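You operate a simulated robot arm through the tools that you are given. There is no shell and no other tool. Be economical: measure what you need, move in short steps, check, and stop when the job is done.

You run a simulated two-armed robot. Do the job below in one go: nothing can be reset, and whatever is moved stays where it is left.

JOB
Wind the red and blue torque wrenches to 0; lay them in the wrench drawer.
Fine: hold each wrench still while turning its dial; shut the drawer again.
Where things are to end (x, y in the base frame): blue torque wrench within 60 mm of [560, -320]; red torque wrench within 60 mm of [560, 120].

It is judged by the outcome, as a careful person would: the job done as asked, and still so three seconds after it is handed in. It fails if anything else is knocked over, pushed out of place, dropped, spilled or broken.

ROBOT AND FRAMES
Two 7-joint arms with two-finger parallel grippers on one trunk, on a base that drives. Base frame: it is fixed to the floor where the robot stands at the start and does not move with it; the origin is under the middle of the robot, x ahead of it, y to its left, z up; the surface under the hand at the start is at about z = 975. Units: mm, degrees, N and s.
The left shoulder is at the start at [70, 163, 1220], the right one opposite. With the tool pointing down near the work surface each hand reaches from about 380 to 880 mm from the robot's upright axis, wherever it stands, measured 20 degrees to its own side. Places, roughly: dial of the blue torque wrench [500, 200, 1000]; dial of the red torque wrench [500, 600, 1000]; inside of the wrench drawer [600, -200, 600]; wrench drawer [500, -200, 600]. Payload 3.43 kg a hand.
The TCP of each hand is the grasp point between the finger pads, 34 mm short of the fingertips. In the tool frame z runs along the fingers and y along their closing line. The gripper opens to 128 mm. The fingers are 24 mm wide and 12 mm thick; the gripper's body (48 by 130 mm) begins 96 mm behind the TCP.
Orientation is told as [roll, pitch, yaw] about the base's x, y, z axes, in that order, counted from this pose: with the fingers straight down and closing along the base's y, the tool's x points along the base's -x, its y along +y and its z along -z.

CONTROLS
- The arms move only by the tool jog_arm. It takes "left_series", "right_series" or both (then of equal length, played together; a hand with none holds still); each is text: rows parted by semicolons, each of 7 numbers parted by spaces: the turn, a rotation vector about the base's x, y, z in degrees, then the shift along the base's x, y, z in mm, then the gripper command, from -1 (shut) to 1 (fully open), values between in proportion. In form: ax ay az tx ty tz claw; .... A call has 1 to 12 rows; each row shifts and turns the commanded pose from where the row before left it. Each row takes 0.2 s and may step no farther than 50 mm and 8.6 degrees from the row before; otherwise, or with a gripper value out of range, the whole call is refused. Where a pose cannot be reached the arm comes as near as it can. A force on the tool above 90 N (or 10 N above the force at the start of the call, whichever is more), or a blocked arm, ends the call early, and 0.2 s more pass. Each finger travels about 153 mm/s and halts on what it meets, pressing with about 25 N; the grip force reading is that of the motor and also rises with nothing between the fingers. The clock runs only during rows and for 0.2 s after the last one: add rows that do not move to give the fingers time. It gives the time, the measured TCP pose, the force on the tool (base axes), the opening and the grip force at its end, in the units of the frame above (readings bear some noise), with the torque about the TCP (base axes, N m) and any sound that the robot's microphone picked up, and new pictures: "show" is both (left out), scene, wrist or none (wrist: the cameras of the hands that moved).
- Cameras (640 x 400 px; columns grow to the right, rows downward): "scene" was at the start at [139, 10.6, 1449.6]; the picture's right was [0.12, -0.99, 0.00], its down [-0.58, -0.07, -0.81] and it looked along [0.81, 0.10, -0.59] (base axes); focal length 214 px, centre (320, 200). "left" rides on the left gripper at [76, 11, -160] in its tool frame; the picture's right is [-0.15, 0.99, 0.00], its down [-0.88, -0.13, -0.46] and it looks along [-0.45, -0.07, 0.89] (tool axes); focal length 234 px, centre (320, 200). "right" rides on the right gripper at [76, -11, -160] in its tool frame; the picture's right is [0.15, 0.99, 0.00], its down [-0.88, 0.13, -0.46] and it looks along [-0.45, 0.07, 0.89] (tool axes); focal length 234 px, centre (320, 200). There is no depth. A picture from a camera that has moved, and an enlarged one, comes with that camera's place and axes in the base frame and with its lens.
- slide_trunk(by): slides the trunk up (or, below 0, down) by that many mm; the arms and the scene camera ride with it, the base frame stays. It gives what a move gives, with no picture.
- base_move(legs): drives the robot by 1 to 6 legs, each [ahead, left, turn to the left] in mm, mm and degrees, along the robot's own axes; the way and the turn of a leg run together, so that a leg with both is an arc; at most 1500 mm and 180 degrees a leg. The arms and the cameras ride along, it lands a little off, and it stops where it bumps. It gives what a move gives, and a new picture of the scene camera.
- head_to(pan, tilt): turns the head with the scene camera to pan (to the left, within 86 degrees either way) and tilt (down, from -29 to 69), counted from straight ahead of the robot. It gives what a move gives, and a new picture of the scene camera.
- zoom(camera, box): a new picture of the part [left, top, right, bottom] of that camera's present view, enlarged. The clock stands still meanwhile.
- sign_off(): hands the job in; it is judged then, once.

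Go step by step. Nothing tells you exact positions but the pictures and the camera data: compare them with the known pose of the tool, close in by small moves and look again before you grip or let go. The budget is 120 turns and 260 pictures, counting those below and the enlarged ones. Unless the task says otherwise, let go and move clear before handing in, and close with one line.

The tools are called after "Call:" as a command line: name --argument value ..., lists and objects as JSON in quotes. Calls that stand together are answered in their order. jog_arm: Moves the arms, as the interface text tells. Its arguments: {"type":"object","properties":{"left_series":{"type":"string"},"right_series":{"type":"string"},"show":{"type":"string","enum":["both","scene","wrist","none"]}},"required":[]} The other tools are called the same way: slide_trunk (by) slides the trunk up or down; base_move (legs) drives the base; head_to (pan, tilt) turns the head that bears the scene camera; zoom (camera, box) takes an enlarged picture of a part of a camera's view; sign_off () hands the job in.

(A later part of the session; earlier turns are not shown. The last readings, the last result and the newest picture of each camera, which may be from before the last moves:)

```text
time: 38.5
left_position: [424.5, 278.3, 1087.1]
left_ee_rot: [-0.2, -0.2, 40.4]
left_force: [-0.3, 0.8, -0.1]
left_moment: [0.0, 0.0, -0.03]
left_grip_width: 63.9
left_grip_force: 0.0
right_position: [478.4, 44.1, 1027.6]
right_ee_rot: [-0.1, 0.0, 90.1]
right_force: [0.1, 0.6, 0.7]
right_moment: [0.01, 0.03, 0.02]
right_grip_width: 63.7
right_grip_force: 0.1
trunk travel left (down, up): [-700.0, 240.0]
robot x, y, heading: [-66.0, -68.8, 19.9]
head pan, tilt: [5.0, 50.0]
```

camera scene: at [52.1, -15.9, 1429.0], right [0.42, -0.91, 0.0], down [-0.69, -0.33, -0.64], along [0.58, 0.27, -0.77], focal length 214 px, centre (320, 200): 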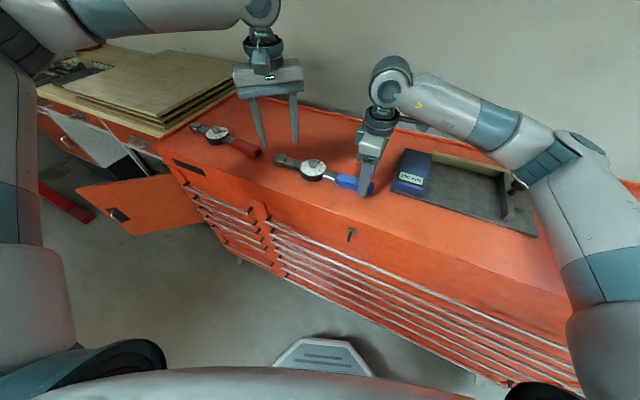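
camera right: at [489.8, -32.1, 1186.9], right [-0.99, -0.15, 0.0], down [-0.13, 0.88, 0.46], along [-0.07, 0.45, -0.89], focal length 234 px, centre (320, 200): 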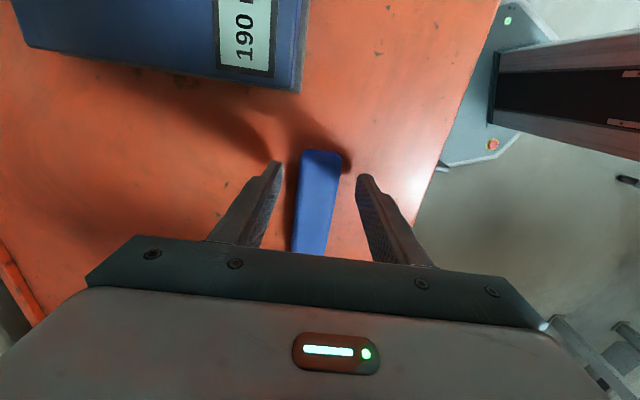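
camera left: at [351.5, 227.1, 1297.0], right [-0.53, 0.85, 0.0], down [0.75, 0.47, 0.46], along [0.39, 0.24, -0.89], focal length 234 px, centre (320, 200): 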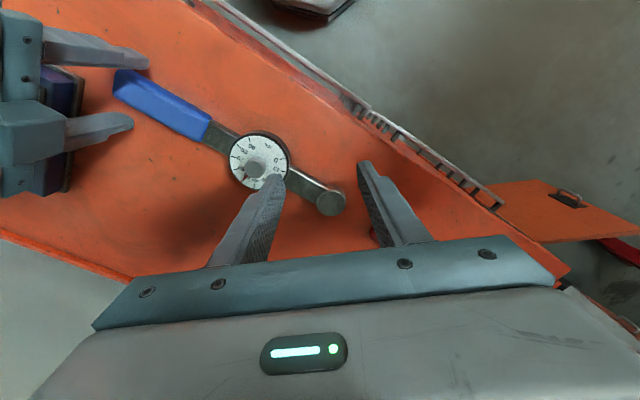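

Left is blocked along an inward boundary. I'll lift both hands and shift the robot right so the knob lies on the left hand's own side.

Call:
jog_arm --left_series "0 0 -8 -10 15 30 0;0 0 -8 -10 15 30 0;0 0 -8 -10 15 0 0" --right_series "0 0 0 0 0 35 0;0 0 0 0 0 35 0;0 0 0 0 0 35 0" --show "none"

Call:
base_move --legs '[[50, -110, 0]]'

Call:
jog_arm --right_series "0 0 0 -20 28 0 0;0 0 0 -20 28 0 0;0 0 0 -20 28 0 0;0 0 0 -18 0 0 0" --left_series "0 0 -8 -4 0 -10 0;0 0 -8 0 0 0 0;0 0 -8 0 0 0 0;0 0 -8 0 0 0 0"

```text
time: 39.2
left_position: [397.4, 322.8, 1146.8]
left_ee_rot: [-0.2, -0.2, 16.3]
left_force: [-0.5, 0.2, 0.3]
left_moment: [-0.06, -0.02, 0.01]
left_grip_width: 64.2
left_grip_force: 0.0
right_position: [478.0, 45.2, 1133.9]
right_ee_rot: [-0.1, 0.1, 90.0]
right_force: [0.0, -0.5, 0.4]
right_moment: [-0.02, 0.0, 0.01]
right_grip_width: 64.1
right_grip_force: 0.1
trunk travel left (down, up): [-700.0, 240.0]
robot x, y, heading: [-62.4, -67.5, 19.7]
head pan, tilt: [5.0, 50.0]
```

```text
time: 40.5
left_position: [480.5, 236.2, 1146.6]
left_ee_rot: [-0.2, -0.2, 16.5]
left_force: [-0.2, -0.4, -0.4]
left_moment: [-0.04, 0.01, 0.02]
left_grip_width: 63.8
left_grip_force: 0.1
right_position: [562.1, -40.9, 1133.1]
right_ee_rot: [0.0, -0.1, 90.1]
right_force: [-0.5, 0.5, -0.5]
right_moment: [0.01, 0.01, -0.01]
right_grip_width: 63.9
right_grip_force: 0.1
trunk travel left (down, up): [-700.0, 240.0]
robot x, y, heading: [14.4, -148.7, 20.3]
head pan, tilt: [5.0, 50.0]
camera scene: at [135.6, -101.3, 1429.1], right [0.43, -0.91, 0.0], down [-0.69, -0.33, -0.64], along [0.58, 0.27, -0.77], focal length 214 px, centre (320, 200)
```

scene: 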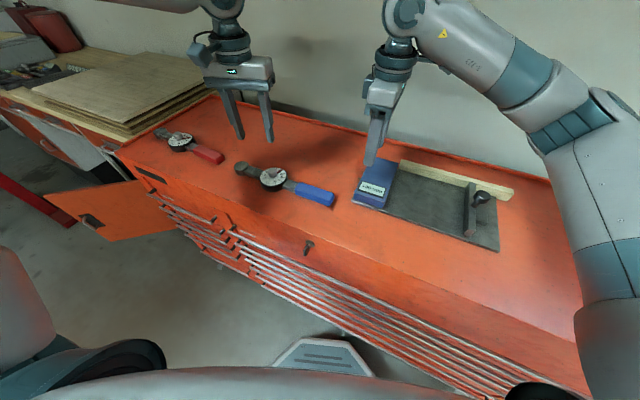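

```text
time: 41.5
left_position: [477.4, 235.1, 1136.3]
left_ee_rot: [-0.1, -0.2, -15.7]
left_force: [-0.6, 0.4, 0.4]
left_moment: [0.0, -0.01, -0.01]
left_grip_width: 64.0
left_grip_force: 0.0
right_position: [483.6, 42.4, 1133.9]
right_ee_rot: [-0.2, 0.0, 90.1]
right_force: [0.0, 0.5, -0.1]
right_moment: [0.01, -0.01, 0.01]
right_grip_width: 64.2
right_grip_force: 0.0
trunk travel left (down, up): [-700.0, 240.0]
robot x, y, heading: [17.7, -149.0, 20.1]
head pan, tilt: [5.0, 50.0]
camera scene: at [135.4, -102.0, 1429.1], right [0.43, -0.91, 0.0], down [-0.69, -0.33, -0.64], along [0.58, 0.27, -0.77], focal length 214 px, centre (320, 200)
camera right: at [494.1, -34.2, 1293.3], right [-0.99, -0.15, 0.0], down [-0.13, 0.88, 0.46], along [-0.07, 0.45, -0.89], focal length 234 px, centre (320, 200)
camera left: at [406.5, 269.3, 1295.5], right [0.41, 0.91, 0.0], down [0.81, -0.36, 0.46], along [0.42, -0.19, -0.89], focal length 234 px, centre (320, 200)
```

scene: 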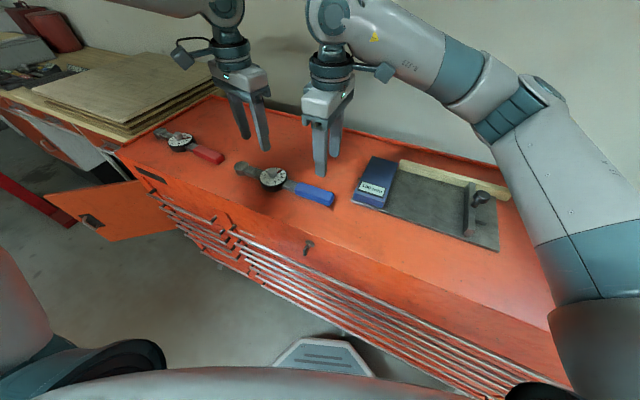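
right: 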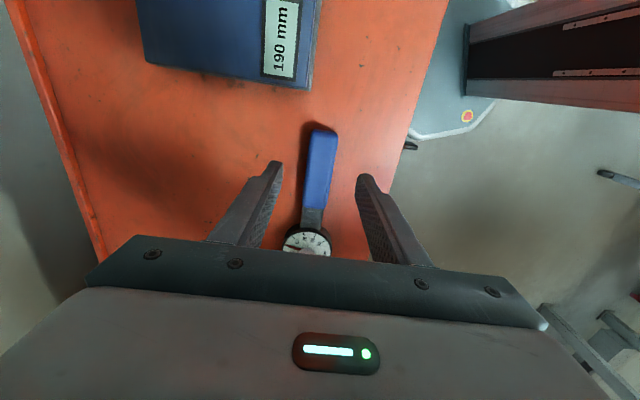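
left: 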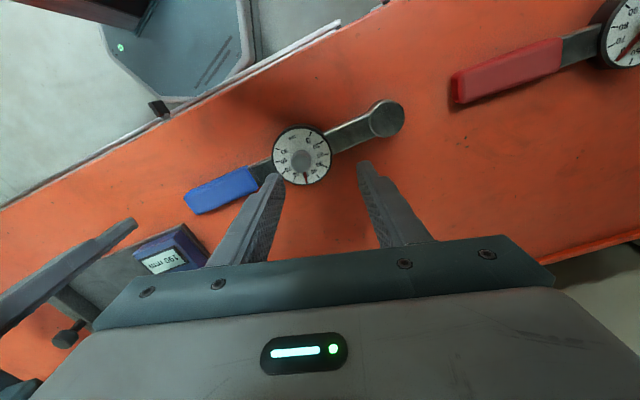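

Both reach now. Right hand: align 2° and descend onto the handle, then grip; left moves over the knob at (478, 212).

Call:
jog_arm --right_series "0 0 2 0 0 -30 0;0 0 0 0 0 -30 0;0 0 0 0 0 -30 0;0 0 0 0 0 -20 0;0 0 0 0 0 -9 0;0 0 0 0 0 0 -0.3;0 0 0 0 0 0 -0.6;0 0 0 0 0 0 -1;0 0 0 0 0 0 -1" --left_series "0 0 0 0 -6 0 0;0 0 0 1 -6 0 0;0 0 0 0 -6 0 0;0 0 0 0 -5 0 0;0 0 0 0 0 0 0;0 0 0 0 0 -20 0;0 0 0 0 0 -20 0;0 0 0 0 0 0 0;0 0 0 0 0 0 0"

```text
time: 43.5
left_position: [479.1, 212.3, 1096.3]
left_ee_rot: [-0.1, -0.3, -15.5]
left_force: [-0.8, 0.3, 0.8]
left_moment: [-0.03, -0.03, 0.0]
left_grip_width: 64.2
left_grip_force: 0.0
right_position: [483.3, 43.5, 1014.5]
right_ee_rot: [-0.1, 0.0, 92.0]
right_force: [0.7, -0.3, 0.4]
right_moment: [-0.09, 0.05, -0.52]
right_grip_width: 37.0
right_grip_force: 24.2
trunk travel left (down, up): [-700.0, 240.0]
robot x, y, heading: [21.0, -154.3, 20.4]
head pan, tilt: [5.0, 50.0]
camera scene: at [136.3, -102.0, 1429.0], right [0.43, -0.91, 0.0], down [-0.69, -0.33, -0.64], along [0.58, 0.27, -0.77], focal length 214 px, centre (320, 200)
camera right: at [497.7, -33.5, 1173.4], right [-0.98, -0.18, 0.0], down [-0.16, 0.88, 0.46], along [-0.08, 0.45, -0.89], focal length 234 px, centre (320, 200)
camera left: at [408.8, 246.5, 1255.0], right [0.41, 0.91, 0.0], down [0.81, -0.36, 0.46], along [0.42, -0.19, -0.89], focal length 234 px, centre (320, 200)
```

scene: 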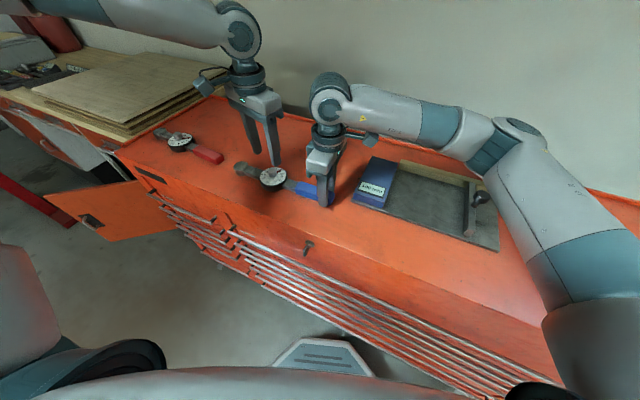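
right: 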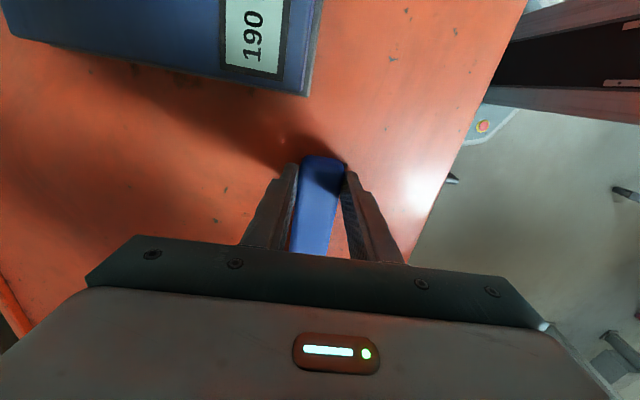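
left: 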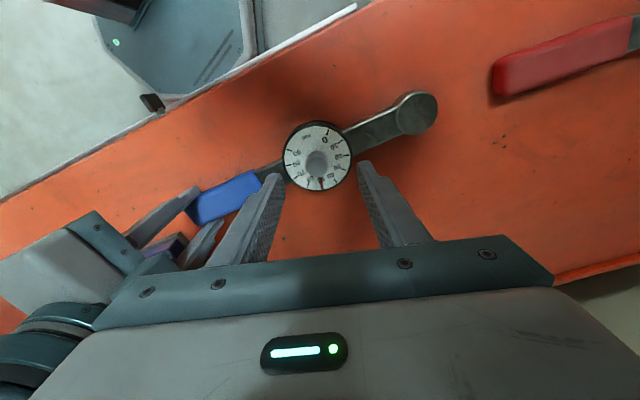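

Right holds the handle (37 mm). Now zoom on the dial, and turn left to yaw −45 and descend near the knob.

Call:
zoom --camera "left" --box '[275, 110, 365, 200]'

Call:
jog_arm --left_series "0 0 -7.5 -1 0 0 0;0 0 -7.5 0 0 0 0;0 0 -7.5 0 0 -15 0;0 0 -7.5 0 0 -15 0;0 0 0 0 0 -15 -0.3"

```text
4.44 times, centred on (320, 155) of left
camera zoom: at [408.8, 246.5, 1255.0], right [0.41, 0.91, 0.0], down [0.81, -0.36, 0.46], along [0.42, -0.19, -0.89], focal length 1041 px, centre (320, 400)
```

zoom: 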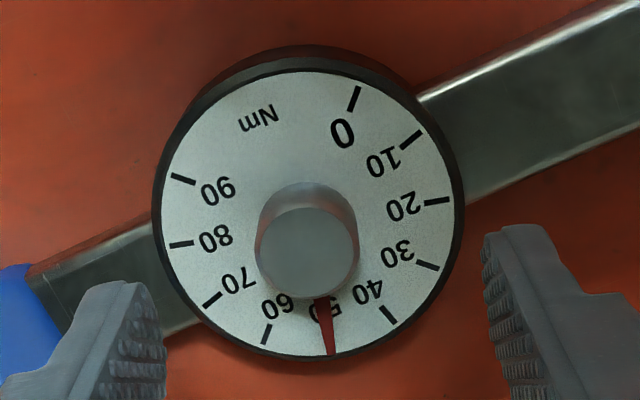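

```text
time: 44.7
left_position: [477.6, 212.1, 1051.5]
left_ee_rot: [-0.1, -0.1, -45.6]
left_force: [0.2, 0.0, -0.1]
left_moment: [0.0, 0.02, 0.01]
left_grip_width: 45.0
left_grip_force: 0.0
right_position: [482.5, 44.3, 1013.5]
right_ee_rot: [-0.1, 0.0, 92.1]
right_force: [2.6, -0.2, -0.8]
right_moment: [-0.03, 0.02, -0.49]
right_grip_width: 37.0
right_grip_force: 24.7
trunk travel left (down, up): [-700.0, 240.0]
robot x, y, heading: [16.3, -151.7, 20.2]
head pan, tilt: [5.0, 50.0]
camera scene: at [136.6, -102.0, 1429.0], right [0.43, -0.91, 0.0], down [-0.69, -0.33, -0.64], along [0.58, 0.27, -0.77], focal length 214 px, centre (320, 200)
camera left: at [432.5, 277.2, 1209.8], right [0.81, 0.59, 0.0], down [0.52, -0.72, 0.46], along [0.27, -0.37, -0.89], focal length 234 px, centre (320, 200)
```

scene: 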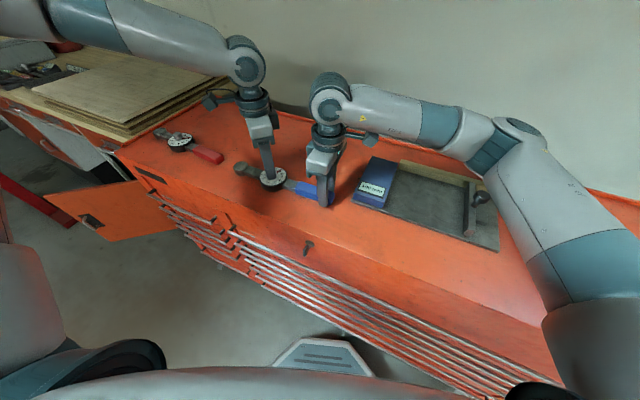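
left: 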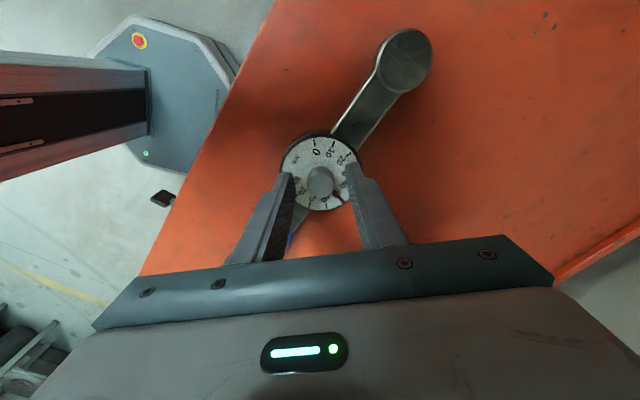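

The blue pointer is at 50, needing +150° (counter-clockwise from above). Descend a bit more and look at the finger/knob height.

Call:
jog_arm --left_series "0 0 0 0 0 -6 -0.3;0 0 0 0 0 -4 -0.3" --show "none"

Call:
zoom --camera "scene" --box '[235, 140, 315, 200]'

Call:
zoom --camera "left" --box '[260, 110, 380, 230]'

```text
time: 45.3
left_position: [477.4, 212.1, 1041.7]
left_ee_rot: [-0.2, -0.2, -45.5]
left_force: [-0.3, 0.2, -0.1]
left_moment: [-0.01, -0.03, -0.01]
left_grip_width: 44.7
left_grip_force: 0.0
right_position: [484.7, 43.0, 1014.5]
right_ee_rot: [-0.1, -0.1, 92.1]
right_force: [1.9, -1.2, 0.0]
right_moment: [-0.09, 0.01, -0.52]
right_grip_width: 37.3
right_grip_force: 24.9
trunk travel left (down, up): [-700.0, 240.0]
robot x, y, heading: [19.5, -153.1, 19.8]
head pan, tilt: [5.0, 50.0]
```

```text
6.67 times, centred on (275, 170) of scene
camera zoom: at [136.6, -102.0, 1429.0], right [0.43, -0.91, 0.0], down [-0.69, -0.33, -0.64], along [0.58, 0.27, -0.77], focal length 1430 px, centre (620, 400)
```

zoom: 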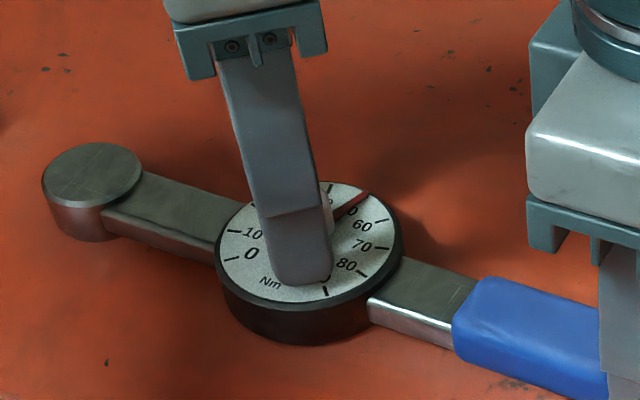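

```text
3.33 times, centred on (320, 170) of left
camera zoom: at [432.4, 276.8, 1199.9], right [0.81, 0.59, 0.0], down [0.52, -0.72, 0.46], along [0.27, -0.37, -0.89], focal length 781 px, centre (320, 300)
```

zoom: 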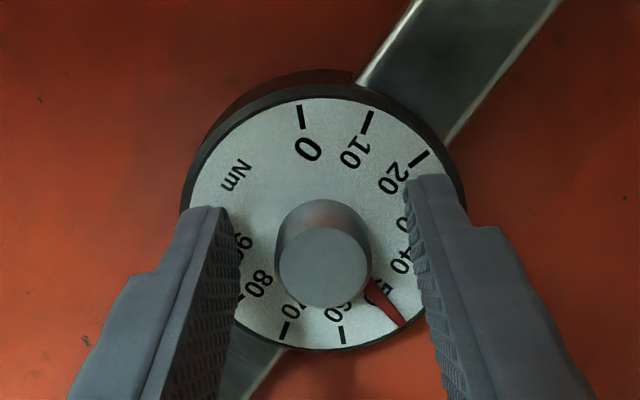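

Fingers are centred on the knob with about 14 mm overlap. Close on the knob.

Call:
jog_arm --left_series "0 0 0 0 0 -1 -0.5;0 0 0 0 0 0 -0.7;0 0 0 0 0 0 -1;0 0 0 0 0 0 -1" --show "none"

Call:
jog_arm --left_series "0 0 5 0 0 0 -1;0 0 5 0 0 0 -1;0 0 5 0 0 0 -1" --show "wrist"

```text
time: 46.3
left_position: [478.1, 210.9, 1040.4]
left_ee_rot: [-0.2, -0.2, -45.5]
left_force: [-1.6, -0.1, 1.4]
left_moment: [-0.05, 0.05, -0.02]
left_grip_width: 24.4
left_grip_force: 24.4
right_position: [485.3, 42.6, 1014.3]
right_ee_rot: [-0.2, 0.0, 92.1]
right_force: [3.7, 0.8, -0.2]
right_moment: [-0.07, -0.02, -0.57]
right_grip_width: 36.9
right_grip_force: 25.0
trunk travel left (down, up): [-700.0, 240.0]
robot x, y, heading: [14.8, -154.2, 20.3]
head pan, tilt: [5.0, 50.0]
```

```text
time: 47.1
left_position: [477.6, 211.5, 1039.6]
left_ee_rot: [-0.2, -0.1, -30.5]
left_force: [-7.0, -8.9, 0.6]
left_moment: [-0.28, 0.28, -0.07]
left_grip_width: 24.4
left_grip_force: 25.3
right_position: [484.1, 43.4, 1014.4]
right_ee_rot: [-0.1, -0.1, 92.0]
right_force: [5.1, 9.2, 0.2]
right_moment: [0.14, -0.05, -0.77]
right_grip_width: 37.1
right_grip_force: 25.1
trunk travel left (down, up): [-700.0, 240.0]
robot x, y, heading: [17.2, -149.7, 20.0]
head pan, tilt: [5.0, 50.0]
camera left: at [417.8, 262.7, 1199.0], right [0.63, 0.78, 0.0], down [0.69, -0.56, 0.46], along [0.35, -0.29, -0.89], focal length 234 px, centre (320, 200)
```

left: 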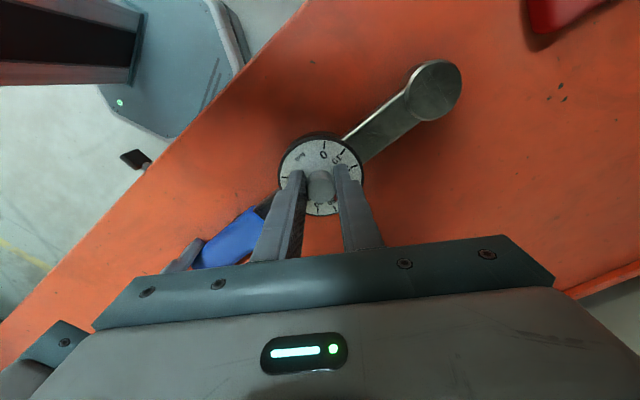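

The knob turns with low torque. Continue in steps, nudging to relieve the side force.

Call:
jog_arm --left_series "0 0 7.5 -0.5 -0.5 0 -1;0 0 7.5 -0.3 -0.3 0 -1;0 0 7.5 0 0 0 -1;0 0 7.5 0 0 0 -1;0 0 7.5 0 0 0 -1;0 0 7.5 0 0 0 -1" --show "wrist"

```text
time: 48.5
left_position: [477.4, 210.0, 1040.0]
left_ee_rot: [-0.2, -0.2, 14.5]
left_force: [-1.8, -21.0, 0.5]
left_moment: [-0.61, 0.05, -0.09]
left_grip_width: 24.3
left_grip_force: 24.9
right_position: [484.8, 43.3, 1014.9]
right_ee_rot: [-0.2, 0.0, 92.1]
right_force: [2.3, 19.2, 2.4]
right_moment: [0.54, 0.01, -0.63]
right_grip_width: 37.4
right_grip_force: 25.2
trunk travel left (down, up): [-700.0, 240.0]
robot x, y, heading: [19.4, -151.4, 20.2]
head pan, tilt: [5.0, 50.0]
camera left: at [400.7, 205.3, 1199.0], right [-0.11, 0.99, 0.0], down [0.88, 0.1, 0.46], along [0.46, 0.05, -0.89], focal length 234 px, centre (320, 200)
```

left: 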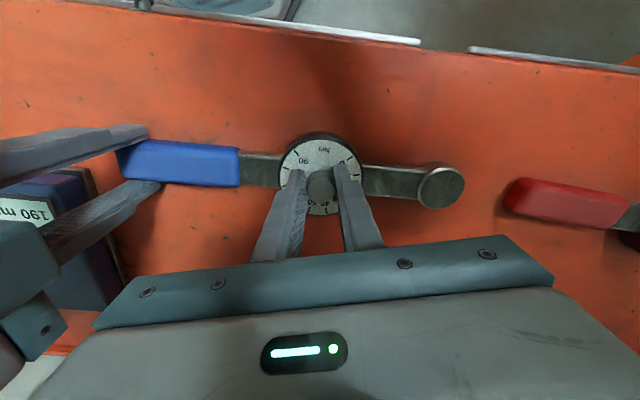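

Call:
jog_arm --left_series "0 0 0 0 -1.5 0 -1;0 0 7.5 0 -0.5 0 -1;0 0 7.5 0 0 0 -1;0 0 7.5 0 0 0 -1;0 0 7.5 0 0 0 -1" --show "wrist"

```text
time: 49.7
left_position: [477.4, 209.8, 1039.7]
left_ee_rot: [-0.2, -0.1, 44.5]
left_force: [0.1, -19.0, -0.7]
left_moment: [-0.58, 0.06, -0.07]
left_grip_width: 24.5
left_grip_force: 25.0
right_position: [484.3, 42.9, 1014.5]
right_ee_rot: [0.0, -0.1, 92.1]
right_force: [3.3, 17.3, 4.4]
right_moment: [0.37, -0.05, -0.57]
right_grip_width: 37.2
right_grip_force: 24.8
trunk travel left (down, up): [-700.0, 240.0]
robot x, y, heading: [16.0, -152.3, 20.2]
head pan, tilt: [5.0, 50.0]
camera left: at [414.9, 165.9, 1199.1], right [-0.59, 0.81, 0.0], down [0.72, 0.52, 0.46], along [0.37, 0.27, -0.89], focal length 234 px, centre (320, 200)
```

left: 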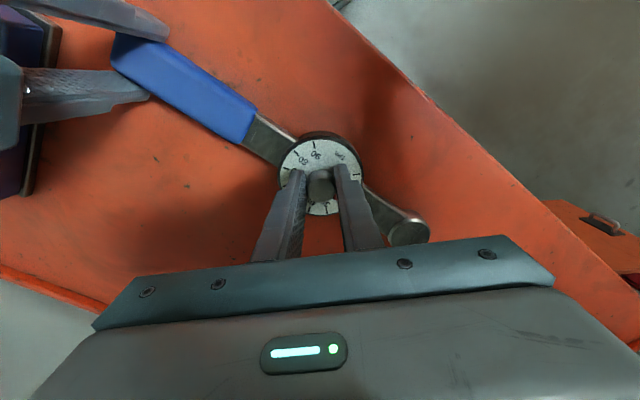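

Call:
jog_arm --left_series "0 0 7.5 0 -0.5 0 -1;0 0 7.5 0 -0.5 0 -1;0 0 7.5 0 0 0 -1;0 0 7.5 0 0 0 -1;0 0 7.5 0 0 0 -1;0 0 7.5 0 0 0 -1"

```text
time: 51.1
left_position: [477.2, 207.9, 1041.6]
left_ee_rot: [0.0, -0.1, 89.6]
left_force: [3.2, -18.1, -1.3]
left_moment: [-0.73, -0.06, -0.02]
left_grip_width: 24.3
left_grip_force: 25.1
right_position: [484.5, 42.2, 1013.9]
right_ee_rot: [-0.1, 0.0, 92.1]
right_force: [0.0, 16.7, 6.5]
right_moment: [0.36, 0.07, 0.13]
right_grip_width: 37.1
right_grip_force: 24.8
trunk travel left (down, up): [-700.0, 240.0]
robot x, y, heading: [16.6, -148.8, 20.2]
head pan, tilt: [5.0, 50.0]
camera scene: at [136.7, -102.1, 1429.0], right [0.43, -0.91, 0.0], down [-0.69, -0.33, -0.64], along [0.58, 0.27, -0.77], focal length 214 px, centre (320, 200)
camera left: at [465.5, 134.2, 1199.1], right [-0.99, 0.15, 0.0], down [0.14, 0.88, 0.46], along [0.07, 0.45, -0.89], focal length 234 px, centre (320, 200)
```

scene: 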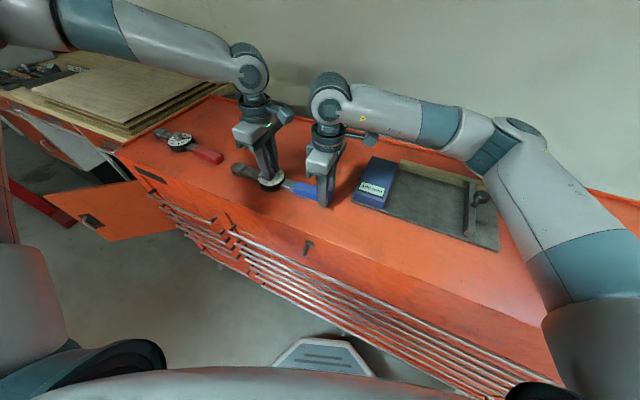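
left: 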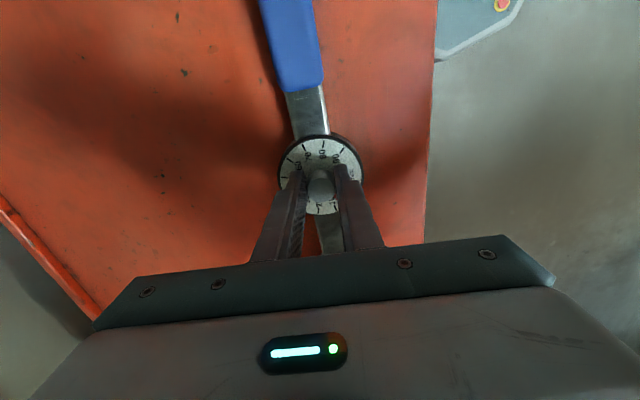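

Call:
zoom --camera "scene" --box '[235, 140, 315, 200]'

Call:
zoom --camera "left" --box '[260, 120, 380, 230]'

```text
6.67 times, centred on (275, 170) of scene
camera zoom: at [136.7, -102.1, 1429.0], right [0.43, -0.91, 0.0], down [-0.69, -0.33, -0.64], along [0.58, 0.27, -0.77], focal length 1430 px, centre (620, 400)
```

zoom: 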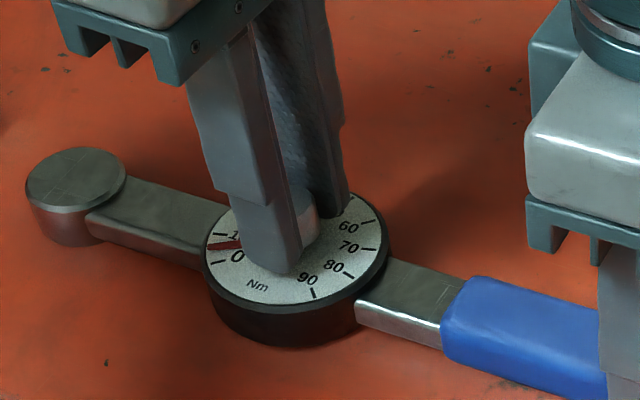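

```text
3.64 times, centred on (320, 175) of left
camera zoom: at [465.5, 134.2, 1199.1], right [-0.99, 0.15, 0.0], down [0.14, 0.88, 0.46], along [0.07, 0.45, -0.89], focal length 852 px, centre (320, 291)
```

zoom: 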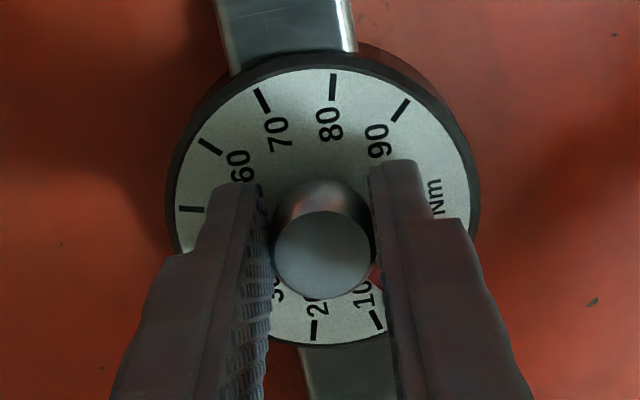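

Pointer at ~5: exactly 15° remain.

Call:
jog_arm --left_series "0 0 5 0 -0.5 0 -1;0 0 5 0 0 0 -1;0 0 5 0 0 0 -1;0 0 0 0 0 0 -1" --show "none"

Call:
zoom --camera "scene" --box '[235, 140, 315, 200]'

```text
time: 52.1
left_position: [477.2, 208.9, 1041.1]
left_ee_rot: [-0.2, -0.2, 104.6]
left_force: [7.3, -7.3, 0.1]
left_moment: [-0.17, -0.24, -0.11]
left_grip_width: 24.3
left_grip_force: 24.6
right_position: [484.8, 43.8, 1014.0]
right_ee_rot: [0.0, 0.0, 92.0]
right_force: [-2.8, 9.5, 9.3]
right_moment: [0.44, 0.17, 0.76]
right_grip_width: 36.9
right_grip_force: 25.2
trunk travel left (down, up): [-700.0, 240.0]
robot x, y, heading: [19.6, -154.4, 20.2]
head pan, tilt: [5.0, 50.0]
```

```text
6.67 times, centred on (275, 170) of scene
camera zoom: at [136.5, -101.7, 1429.1], right [0.43, -0.91, 0.0], down [-0.69, -0.33, -0.64], along [0.58, 0.27, -0.77], focal length 1430 px, centre (620, 400)
```

zoom: 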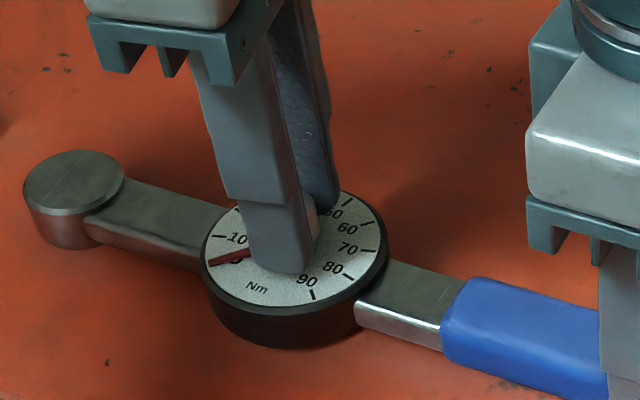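

The pointer seems to be at 0. Release the knob, lift, and check from above.

Call:
jog_arm --left_series "0 0 0 0 0 0 -0.7;0 0 0 0 0 0 -0.3;0 0 0 0 0 0 -0.3;0 0 0 0 0 20 -0.3;0 0 0 0 0 30 0;0 0 0 0 0 30 0" --show "none"

Call:
zoom --camera "left" --box '[270, 110, 370, 200]'

Call:
zoom --camera "scene" --box '[235, 140, 315, 200]'

```text
time: 53.5
left_position: [477.8, 207.7, 1120.2]
left_ee_rot: [-0.1, -0.2, 104.4]
left_force: [-0.6, -0.4, 1.1]
left_moment: [0.0, 0.0, -0.01]
left_grip_width: 64.1
left_grip_force: 0.1
right_position: [483.8, 42.2, 1013.3]
right_ee_rot: [-0.1, 0.0, 92.1]
right_force: [-1.7, -1.1, 2.8]
right_moment: [-0.33, -0.09, 0.09]
right_grip_width: 36.9
right_grip_force: 25.0
trunk travel left (down, up): [-700.0, 240.0]
robot x, y, heading: [17.2, -153.5, 20.0]
head pan, tilt: [5.0, 50.0]
```

```text
4.44 times, centred on (320, 155) of left
camera zoom: at [485.0, 133.0, 1279.1], right [-0.99, -0.1, 0.0], down [-0.09, 0.88, 0.46], along [-0.05, 0.46, -0.89], focal length 1041 px, centre (320, 400)
```

zoom: 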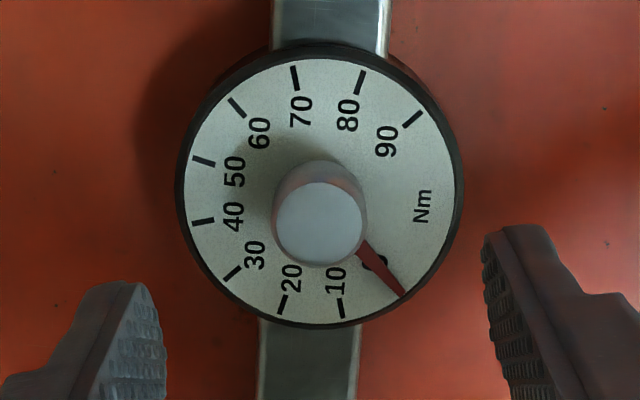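

```text
6.67 times, centred on (275, 170) of scene
camera zoom: at [135.7, -102.2, 1429.0], right [0.43, -0.91, 0.0], down [-0.69, -0.33, -0.64], along [0.58, 0.27, -0.77], focal length 1430 px, centre (620, 400)
```

zoom: 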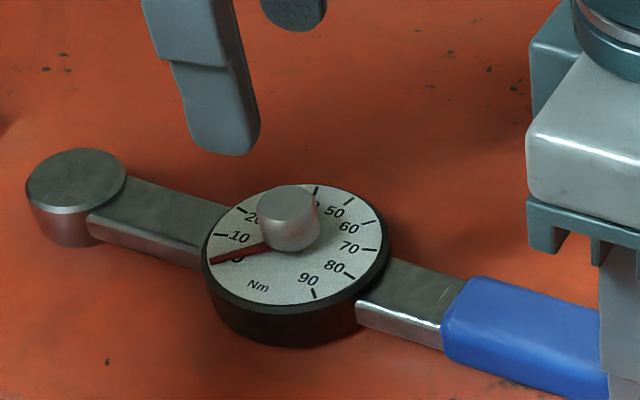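

Blue reads 0. Release the blue handle, lift both hands, and drive along to the red wrench.

Call:
jog_arm --right_series "0 0 0 0 0 0 -0.6;0 0 0 0 0 0 -0.2;0 0 0 0 0 0 0;0 0 0 0 0 30 0;0 0 0 0 0 40 0;0 0 0 0 0 40 0" --left_series "0 0 -8 0 0 10 0;0 0 -8 0 0 10 0;0 0 -8 0 0 10 0;0 0 -8 0 0 0 0;0 0 -8 0 0 0 0;0 0 -8 0 0 0 0" --show "none"

Call:
base_move --legs '[[141, 358, 0]]'

```text
time: 54.9
left_position: [475.0, 208.4, 1150.3]
left_ee_rot: [-0.1, -0.2, 56.4]
left_force: [0.5, 0.4, 0.8]
left_moment: [0.01, -0.02, 0.01]
left_grip_width: 64.1
left_grip_force: 0.1
right_position: [483.5, 43.6, 1125.8]
right_ee_rot: [-0.1, 0.0, 92.1]
right_force: [-0.9, 0.3, 0.8]
right_moment: [-0.01, -0.01, 0.0]
right_grip_width: 63.9
right_grip_force: 0.0
trunk travel left (down, up): [-700.0, 240.0]
robot x, y, heading: [19.7, -151.2, 20.1]
head pan, tilt: [5.0, 50.0]
```

```text
time: 57.3
left_position: [486.8, 591.3, 1150.8]
left_ee_rot: [-0.1, -0.2, 56.4]
left_force: [-0.5, 0.7, 0.2]
left_moment: [0.01, -0.02, -0.04]
left_grip_width: 63.5
left_grip_force: 0.0
right_position: [493.8, 425.1, 1124.5]
right_ee_rot: [0.0, 0.0, 92.0]
right_force: [0.3, 0.2, 0.2]
right_moment: [-0.02, 0.03, 0.01]
right_grip_width: 63.8
right_grip_force: 0.0
trunk travel left (down, up): [-700.0, 240.0]
robot x, y, heading: [26.7, 229.7, 20.1]
head pan, tilt: [5.0, 50.0]
camera scene: at [145.5, 280.6, 1429.1], right [0.42, -0.91, 0.0], down [-0.69, -0.33, -0.64], along [0.58, 0.27, -0.77], focal length 214 px, centre (320, 200)
```

scene: 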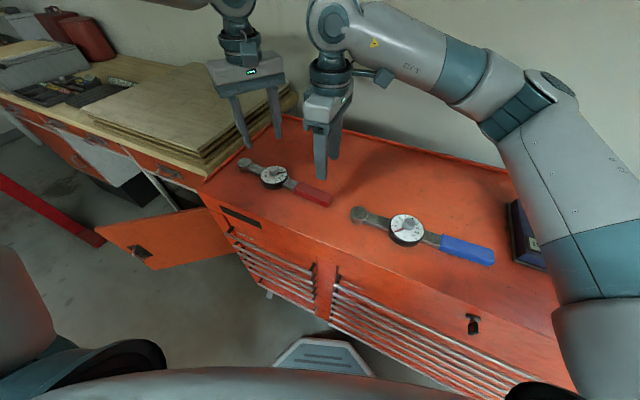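

Call:
jog_arm --left_series "0 0 -8.5 0 0 0 0;0 0 -8.5 0 0 0 0;0 0 -8.5 0 0 0 0;0 0 -8.5 0 0 0 0;0 0 -8.5 0 0 0 0;0 0 -8.5 0 0 0 0;0 0 -8.5 0 0 0 0;0 0 -8.5 0 0 0 0;0 0 -8.5 0 0 0 0;0 0 -8.5 0 0 0 0;0 0 -8.5 0 0 0 0" --right_series "0 0 0 0 0 0 0;0 0 0 0 0 0 0;0 0 0 0 0 0 0;0 0 0 0 0 0 0;0 0 0 0 0 0 0;0 0 0 0 0 0 0;0 0 0 0 0 0 0;0 0 0 0 0 0 0;0 0 0 0 0 0 0;0 0 0 0 0 0 0;0 0 0 0 0 0 0" --show "wrist"

Call:
zoom --camera "left" --box '[250, 80, 410, 200]'

```text
time: 59.7
left_position: [486.5, 591.0, 1151.7]
left_ee_rot: [-0.1, -0.2, -37.2]
left_force: [0.3, 0.8, 0.0]
left_moment: [-0.02, -0.03, 0.01]
left_grip_width: 63.6
left_grip_force: 0.0
right_position: [493.8, 425.8, 1125.5]
right_ee_rot: [-0.2, 0.0, 91.9]
right_force: [-0.7, -0.1, -0.5]
right_moment: [-0.02, 0.01, 0.02]
right_grip_width: 64.0
right_grip_force: 0.1
trunk travel left (down, up): [-700.0, 240.0]
robot x, y, heading: [26.1, 232.5, 20.0]
head pan, tilt: [5.0, 50.0]
camera right: at [506.8, 348.9, 1284.4], right [-0.98, -0.18, 0.0], down [-0.16, 0.88, 0.46], along [-0.08, 0.45, -0.89], focal length 234 px, centre (320, 200)
camera left: at [432.7, 648.4, 1309.4], right [0.71, 0.7, 0.0], down [0.62, -0.63, 0.46], along [0.32, -0.33, -0.89], focal length 234 px, centre (320, 200)
```

right: 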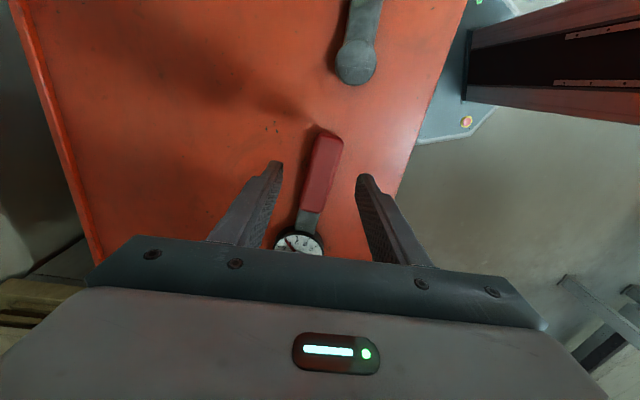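
left: 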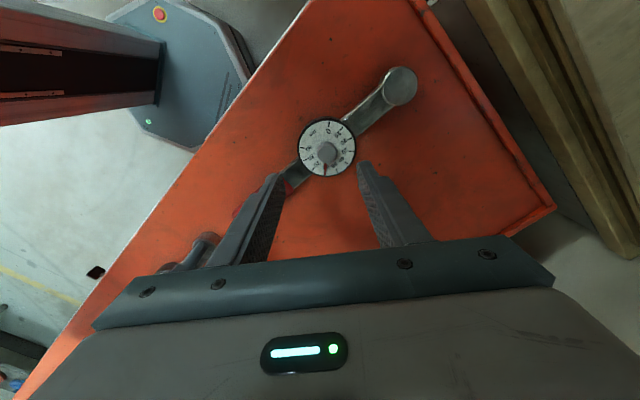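

```text
3.33 times, centred on (330, 140) of left
camera zoom: at [432.7, 648.4, 1309.4], right [0.71, 0.7, 0.0], down [0.62, -0.63, 0.46], along [0.32, -0.33, -0.89], focal length 781 px, centre (287, 400)
```

zoom: 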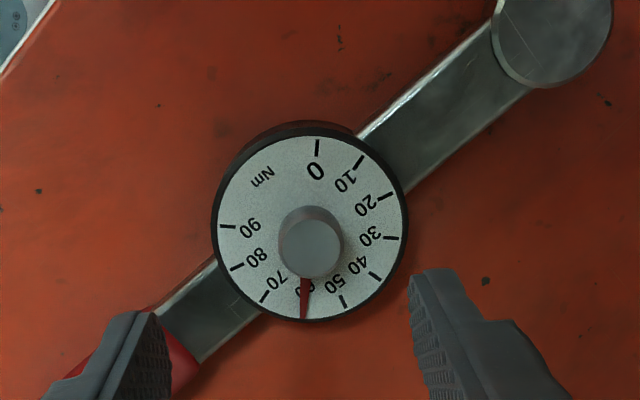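

Red reads 60 → +180° needed. Knob ≈(498, 593); handle axis tilted ≈ −3.4°. Right grips the handle; left goes above the knob at yaw ≈ −70.

Call:
jog_arm --right_series "0 0 -5.4 -5.8 0 -25 0;0 0 0 0 0 -30 0;0 0 0 0 0 -25 0;0 0 0 0 0 -20 0;0 0 0 0 0 -11 0;0 0 0 0 0 0 -0.3;0 0 0 0 0 0 -0.6;0 0 0 0 0 0 -1;0 0 0 0 0 0 -1" --left_series "0 0 -8 3 1 0 0;0 0 -8 3 1 0 0;0 0 -8 5 0 0 0;0 0 -8 0 0 0 0;0 0 -3 0 0 0 0;0 0 0 0 0 -20 0;0 0 0 0 0 -20 0;0 0 0 0 0 -10 0;0 0 0 0 0 0 0"

```text
time: 61.7
left_position: [497.6, 592.5, 1101.2]
left_ee_rot: [-0.2, -0.3, -72.1]
left_force: [0.2, -0.3, -0.2]
left_moment: [0.03, -0.01, 0.02]
left_grip_width: 63.9
left_grip_force: 0.1
right_position: [489.0, 425.2, 1013.6]
right_ee_rot: [-0.1, 0.0, 86.5]
right_force: [-0.4, -0.7, 0.6]
right_moment: [0.08, 0.1, -0.36]
right_grip_width: 37.0
right_grip_force: 25.0
trunk travel left (down, up): [-700.0, 240.0]
robot x, y, heading: [28.2, 230.8, 20.0]
head pan, tilt: [5.0, 50.0]
camera scene: at [145.4, 281.0, 1429.0], right [0.42, -0.91, 0.0], down [-0.69, -0.33, -0.64], along [0.58, 0.27, -0.77], focal length 214 px, centre (320, 200)
camera right: at [494.2, 347.8, 1173.0], right [-1.0, -0.09, 0.0], down [-0.08, 0.89, 0.46], along [-0.04, 0.45, -0.89], focal length 234 px, centre (320, 200)
camera left: at [485.0, 671.1, 1259.3], right [0.99, 0.16, 0.0], down [0.15, -0.88, 0.46], along [0.07, -0.45, -0.89], focal length 234 px, centre (320, 200)
```

scene: 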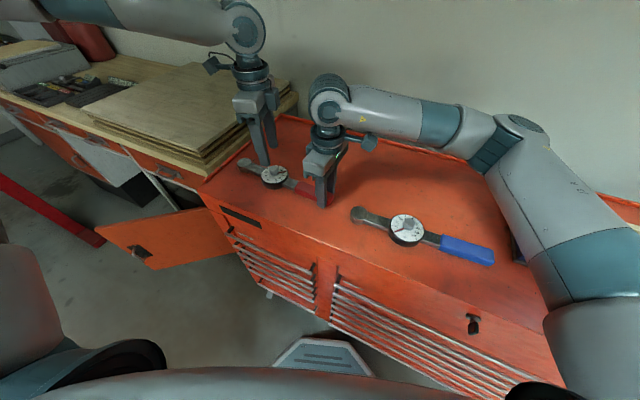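
right: 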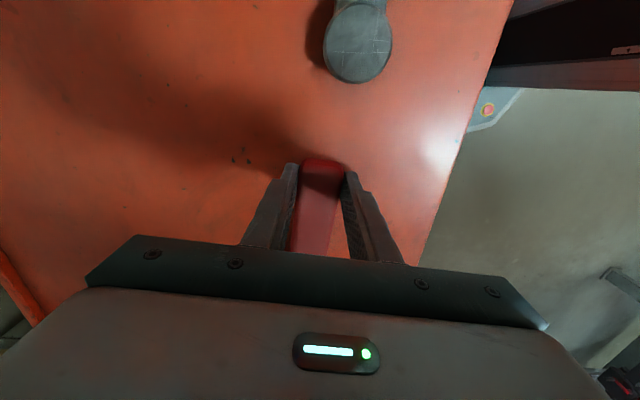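
left: 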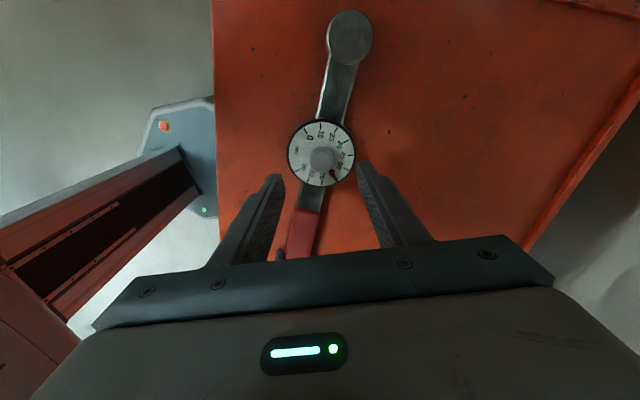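

Call:
zoom --camera "left" --box '[270, 100, 380, 200]'

Call:
jog_arm --left_series "0 0 0 0 1 -20 -0.1;0 0 0 0 1 -20 -0.2;0 0 0 0 0 -10 -0.3" --show "none"

Call:
zoom --camera "left" --box '[260, 110, 380, 230]'

Call:
zoom --camera "scene" --box '[235, 140, 315, 200]'

```text
4.00 times, centred on (325, 150) of left
camera zoom: at [485.0, 671.1, 1259.3], right [0.99, 0.16, 0.0], down [0.15, -0.88, 0.46], along [0.07, -0.45, -0.89], focal length 937 px, centre (300, 400)
```

zoom: 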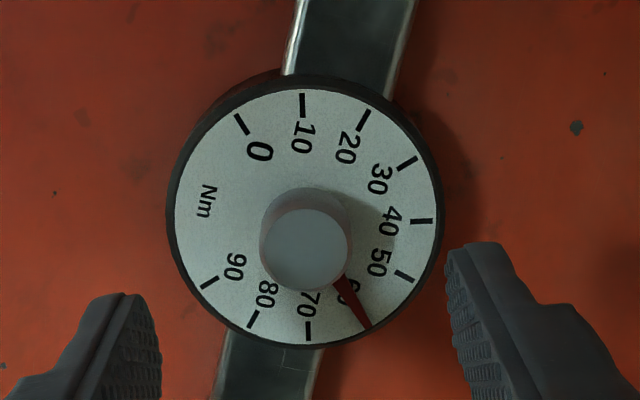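

```text
time: 62.5
left_position: [498.1, 596.1, 1050.1]
left_ee_rot: [-0.1, -0.3, -72.0]
left_force: [0.2, 1.1, -0.2]
left_moment: [0.02, 0.01, 0.03]
left_grip_width: 44.6
left_grip_force: 0.0
right_position: [488.7, 424.9, 1013.9]
right_ee_rot: [-0.1, -0.1, 86.6]
right_force: [0.4, -1.2, 0.9]
right_moment: [0.01, 0.08, -0.39]
right_grip_width: 36.9
right_grip_force: 24.7
trunk travel left (down, up): [-700.0, 240.0]
robot x, y, heading: [23.2, 229.6, 20.4]
head pan, tilt: [5.0, 50.0]
```

```text
3.33 times, centred on (320, 170) of left
camera zoom: at [485.4, 673.4, 1209.3], right [0.99, 0.17, 0.0], down [0.15, -0.88, 0.46], along [0.07, -0.45, -0.89], focal length 781 px, centre (320, 300)
```

zoom: 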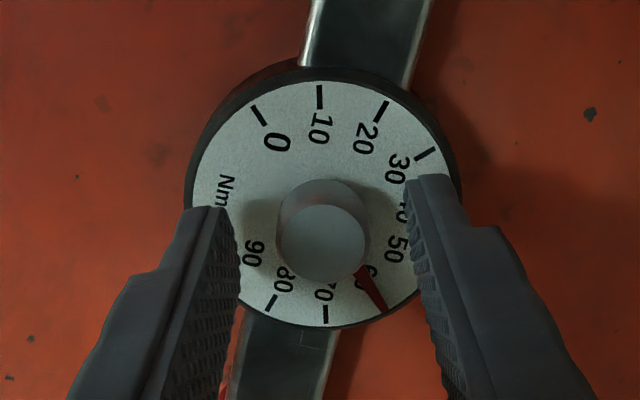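

```text
6.67 times, centred on (275, 170) of scene
camera zoom: at [145.7, 281.1, 1429.1], right [0.42, -0.91, 0.0], down [-0.69, -0.33, -0.64], along [0.58, 0.27, -0.77], focal length 1430 px, centre (620, 400)
```

zoom: 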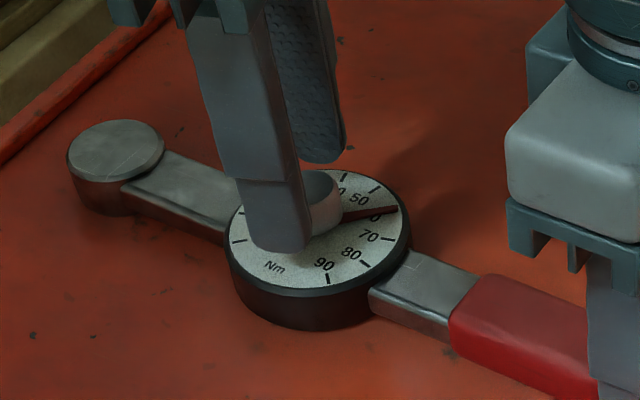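

Centred. Descend 9 mm and close on the knob, then turn.

Call:
jog_arm --left_series "0 0 0 0 0 -5 -0.3;0 0 0 0 0 -4 -0.3;0 0 0 0 0 0 -0.6;0 0 0 0 0 0 -1;0 0 0 0 0 0 -1" --show "none"

Call:
jog_arm --left_series "0 0 7.5 0 0 0 -1;0 0 7.5 0 0 0 -1;0 0 7.5 0 0 0 -1;0 0 7.5 0 0 0 -1" --show "wrist"

```text
time: 63.7
left_position: [497.8, 595.5, 1041.7]
left_ee_rot: [0.0, -0.1, -72.1]
left_force: [1.9, 1.1, 0.6]
left_moment: [0.04, -0.1, 0.0]
left_grip_width: 24.2
left_grip_force: 24.9
right_position: [487.6, 424.8, 1013.1]
right_ee_rot: [-0.2, 0.1, 86.6]
right_force: [-0.5, -2.9, 2.7]
right_moment: [0.05, 0.1, -0.08]
right_grip_width: 36.9
right_grip_force: 25.3
trunk travel left (down, up): [-700.0, 240.0]
robot x, y, heading: [31.1, 231.2, 20.0]
head pan, tilt: [5.0, 50.0]
```

```text
time: 64.7
left_position: [496.4, 594.8, 1041.6]
left_ee_rot: [-0.3, -0.3, -41.9]
left_force: [-4.7, 0.3, -0.1]
left_moment: [0.04, 0.2, 0.01]
left_grip_width: 24.4
left_grip_force: 24.7
right_position: [488.3, 425.3, 1014.2]
right_ee_rot: [0.0, 0.0, 86.6]
right_force: [3.2, -0.9, 0.7]
right_moment: [-0.26, 0.1, -0.26]
right_grip_width: 36.9
right_grip_force: 25.0
trunk travel left (down, up): [-700.0, 240.0]
robot x, y, heading: [27.9, 230.3, 19.9]
head pan, tilt: [5.0, 50.0]
camera left: at [447.8, 656.2, 1200.0], right [0.77, 0.64, 0.0], down [0.57, -0.68, 0.46], along [0.29, -0.35, -0.89], focal length 234 px, centre (320, 200)
```

left: 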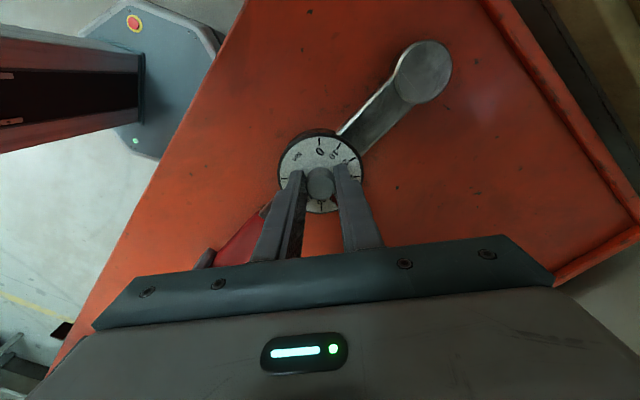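

Low forces; 30° done. Continue 60° more.

Call:
jog_arm --left_series "0 0 7.5 -0.5 0 0 -1;0 0 7.5 0 0 0 -1;0 0 7.5 0 0 0 -1;0 0 7.5 0 0 0 -1;0 0 7.5 0 0 0 -1;0 0 7.5 0 0 0 -1;0 0 7.5 0 0 0 -1;0 0 7.5 0 0 0 -1" --show "none"

Call:
jog_arm --left_series "0 0 7.5 0 0 0 -1;0 0 7.5 0 0 0 -1;0 0 7.5 0 0 0 -1;0 0 7.5 0 0 0 -1;0 0 7.5 0 0 0 -1;0 0 7.5 0 0 0 -1" --show "none"

Call:
zoom --camera "scene" --box '[235, 140, 315, 200]'

```text
time: 66.5
left_position: [497.5, 593.8, 1042.6]
left_ee_rot: [-0.2, -0.1, 17.9]
left_force: [-3.8, -20.4, -0.6]
left_moment: [-0.62, 0.04, -0.03]
left_grip_width: 24.4
left_grip_force: 25.1
right_position: [488.7, 426.6, 1014.0]
right_ee_rot: [-0.1, -0.1, 86.6]
right_force: [3.6, 18.7, -0.1]
right_moment: [0.53, -0.04, -0.6]
right_grip_width: 37.2
right_grip_force: 24.8
trunk travel left (down, up): [-700.0, 240.0]
robot x, y, heading: [24.3, 232.4, 20.1]
head pan, tilt: [5.0, 50.0]
```

```text
time: 67.9
left_position: [497.6, 594.2, 1041.6]
left_ee_rot: [-0.1, -0.3, 63.0]
left_force: [-1.3, -19.7, -0.1]
left_moment: [-0.72, 0.06, -0.04]
left_grip_width: 24.0
left_grip_force: 25.6
right_position: [488.2, 425.0, 1012.8]
right_ee_rot: [-0.1, -0.2, 86.7]
right_force: [3.3, 18.4, 2.0]
right_moment: [0.48, -0.08, -0.17]
right_grip_width: 36.8
right_grip_force: 25.1
trunk travel left (down, up): [-700.0, 240.0]
robot x, y, heading: [25.9, 229.7, 19.8]
head pan, tilt: [5.0, 50.0]
```

```text
6.67 times, centred on (275, 170) of scene
camera zoom: at [146.1, 281.0, 1429.0], right [0.42, -0.91, 0.0], down [-0.69, -0.33, -0.64], along [0.58, 0.27, -0.77], focal length 1430 px, centre (620, 400)
```

zoom: 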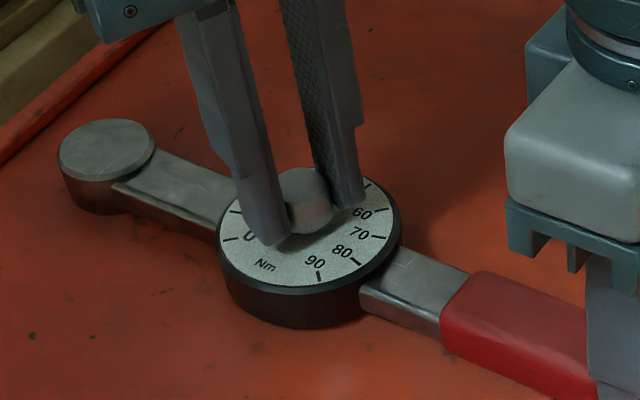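

Call:
jog_arm --left_series "0 0 7.5 0 -1 0 -1;0 0 7.5 0 -1 0 -1;0 0 7.5 0 -1 0 -1;0 0 7.5 0 0 0 -1;0 0 7.5 0 0 0 -1;0 0 0 0 0 0 -1" --show "none"

Call:
zoom --camera "scene" --box '[235, 140, 315, 200]'

```text
time: 69.3
left_position: [496.7, 593.7, 1041.2]
left_ee_rot: [0.0, -0.3, 100.7]
left_force: [7.0, 15.6, 0.5]
left_moment: [0.73, -0.15, 0.01]
left_grip_width: 24.1
left_grip_force: 25.3
right_position: [487.6, 424.8, 1013.6]
right_ee_rot: [-0.1, 0.2, 86.7]
right_force: [-5.1, -12.3, 10.5]
right_moment: [-0.22, 0.07, 0.78]
right_grip_width: 36.8
right_grip_force: 25.3
trunk travel left (down, up): [-700.0, 240.0]
robot x, y, heading: [28.0, 227.7, 20.0]
head pan, tilt: [5.0, 50.0]
```

```text
6.67 times, centred on (275, 170) of scene
camera zoom: at [145.5, 281.9, 1429.1], right [0.42, -0.91, 0.0], down [-0.69, -0.33, -0.64], along [0.58, 0.27, -0.77], focal length 1430 px, centre (620, 400)
```

zoom: 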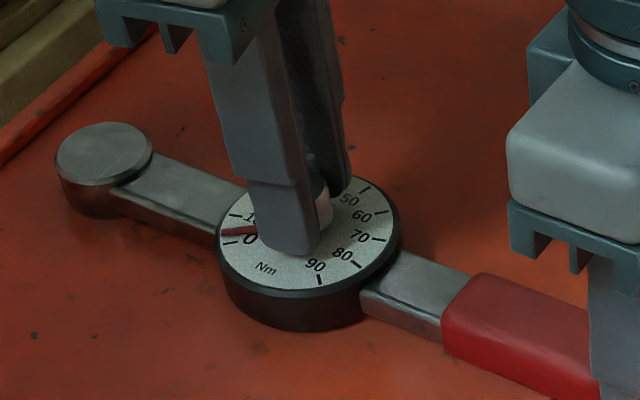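

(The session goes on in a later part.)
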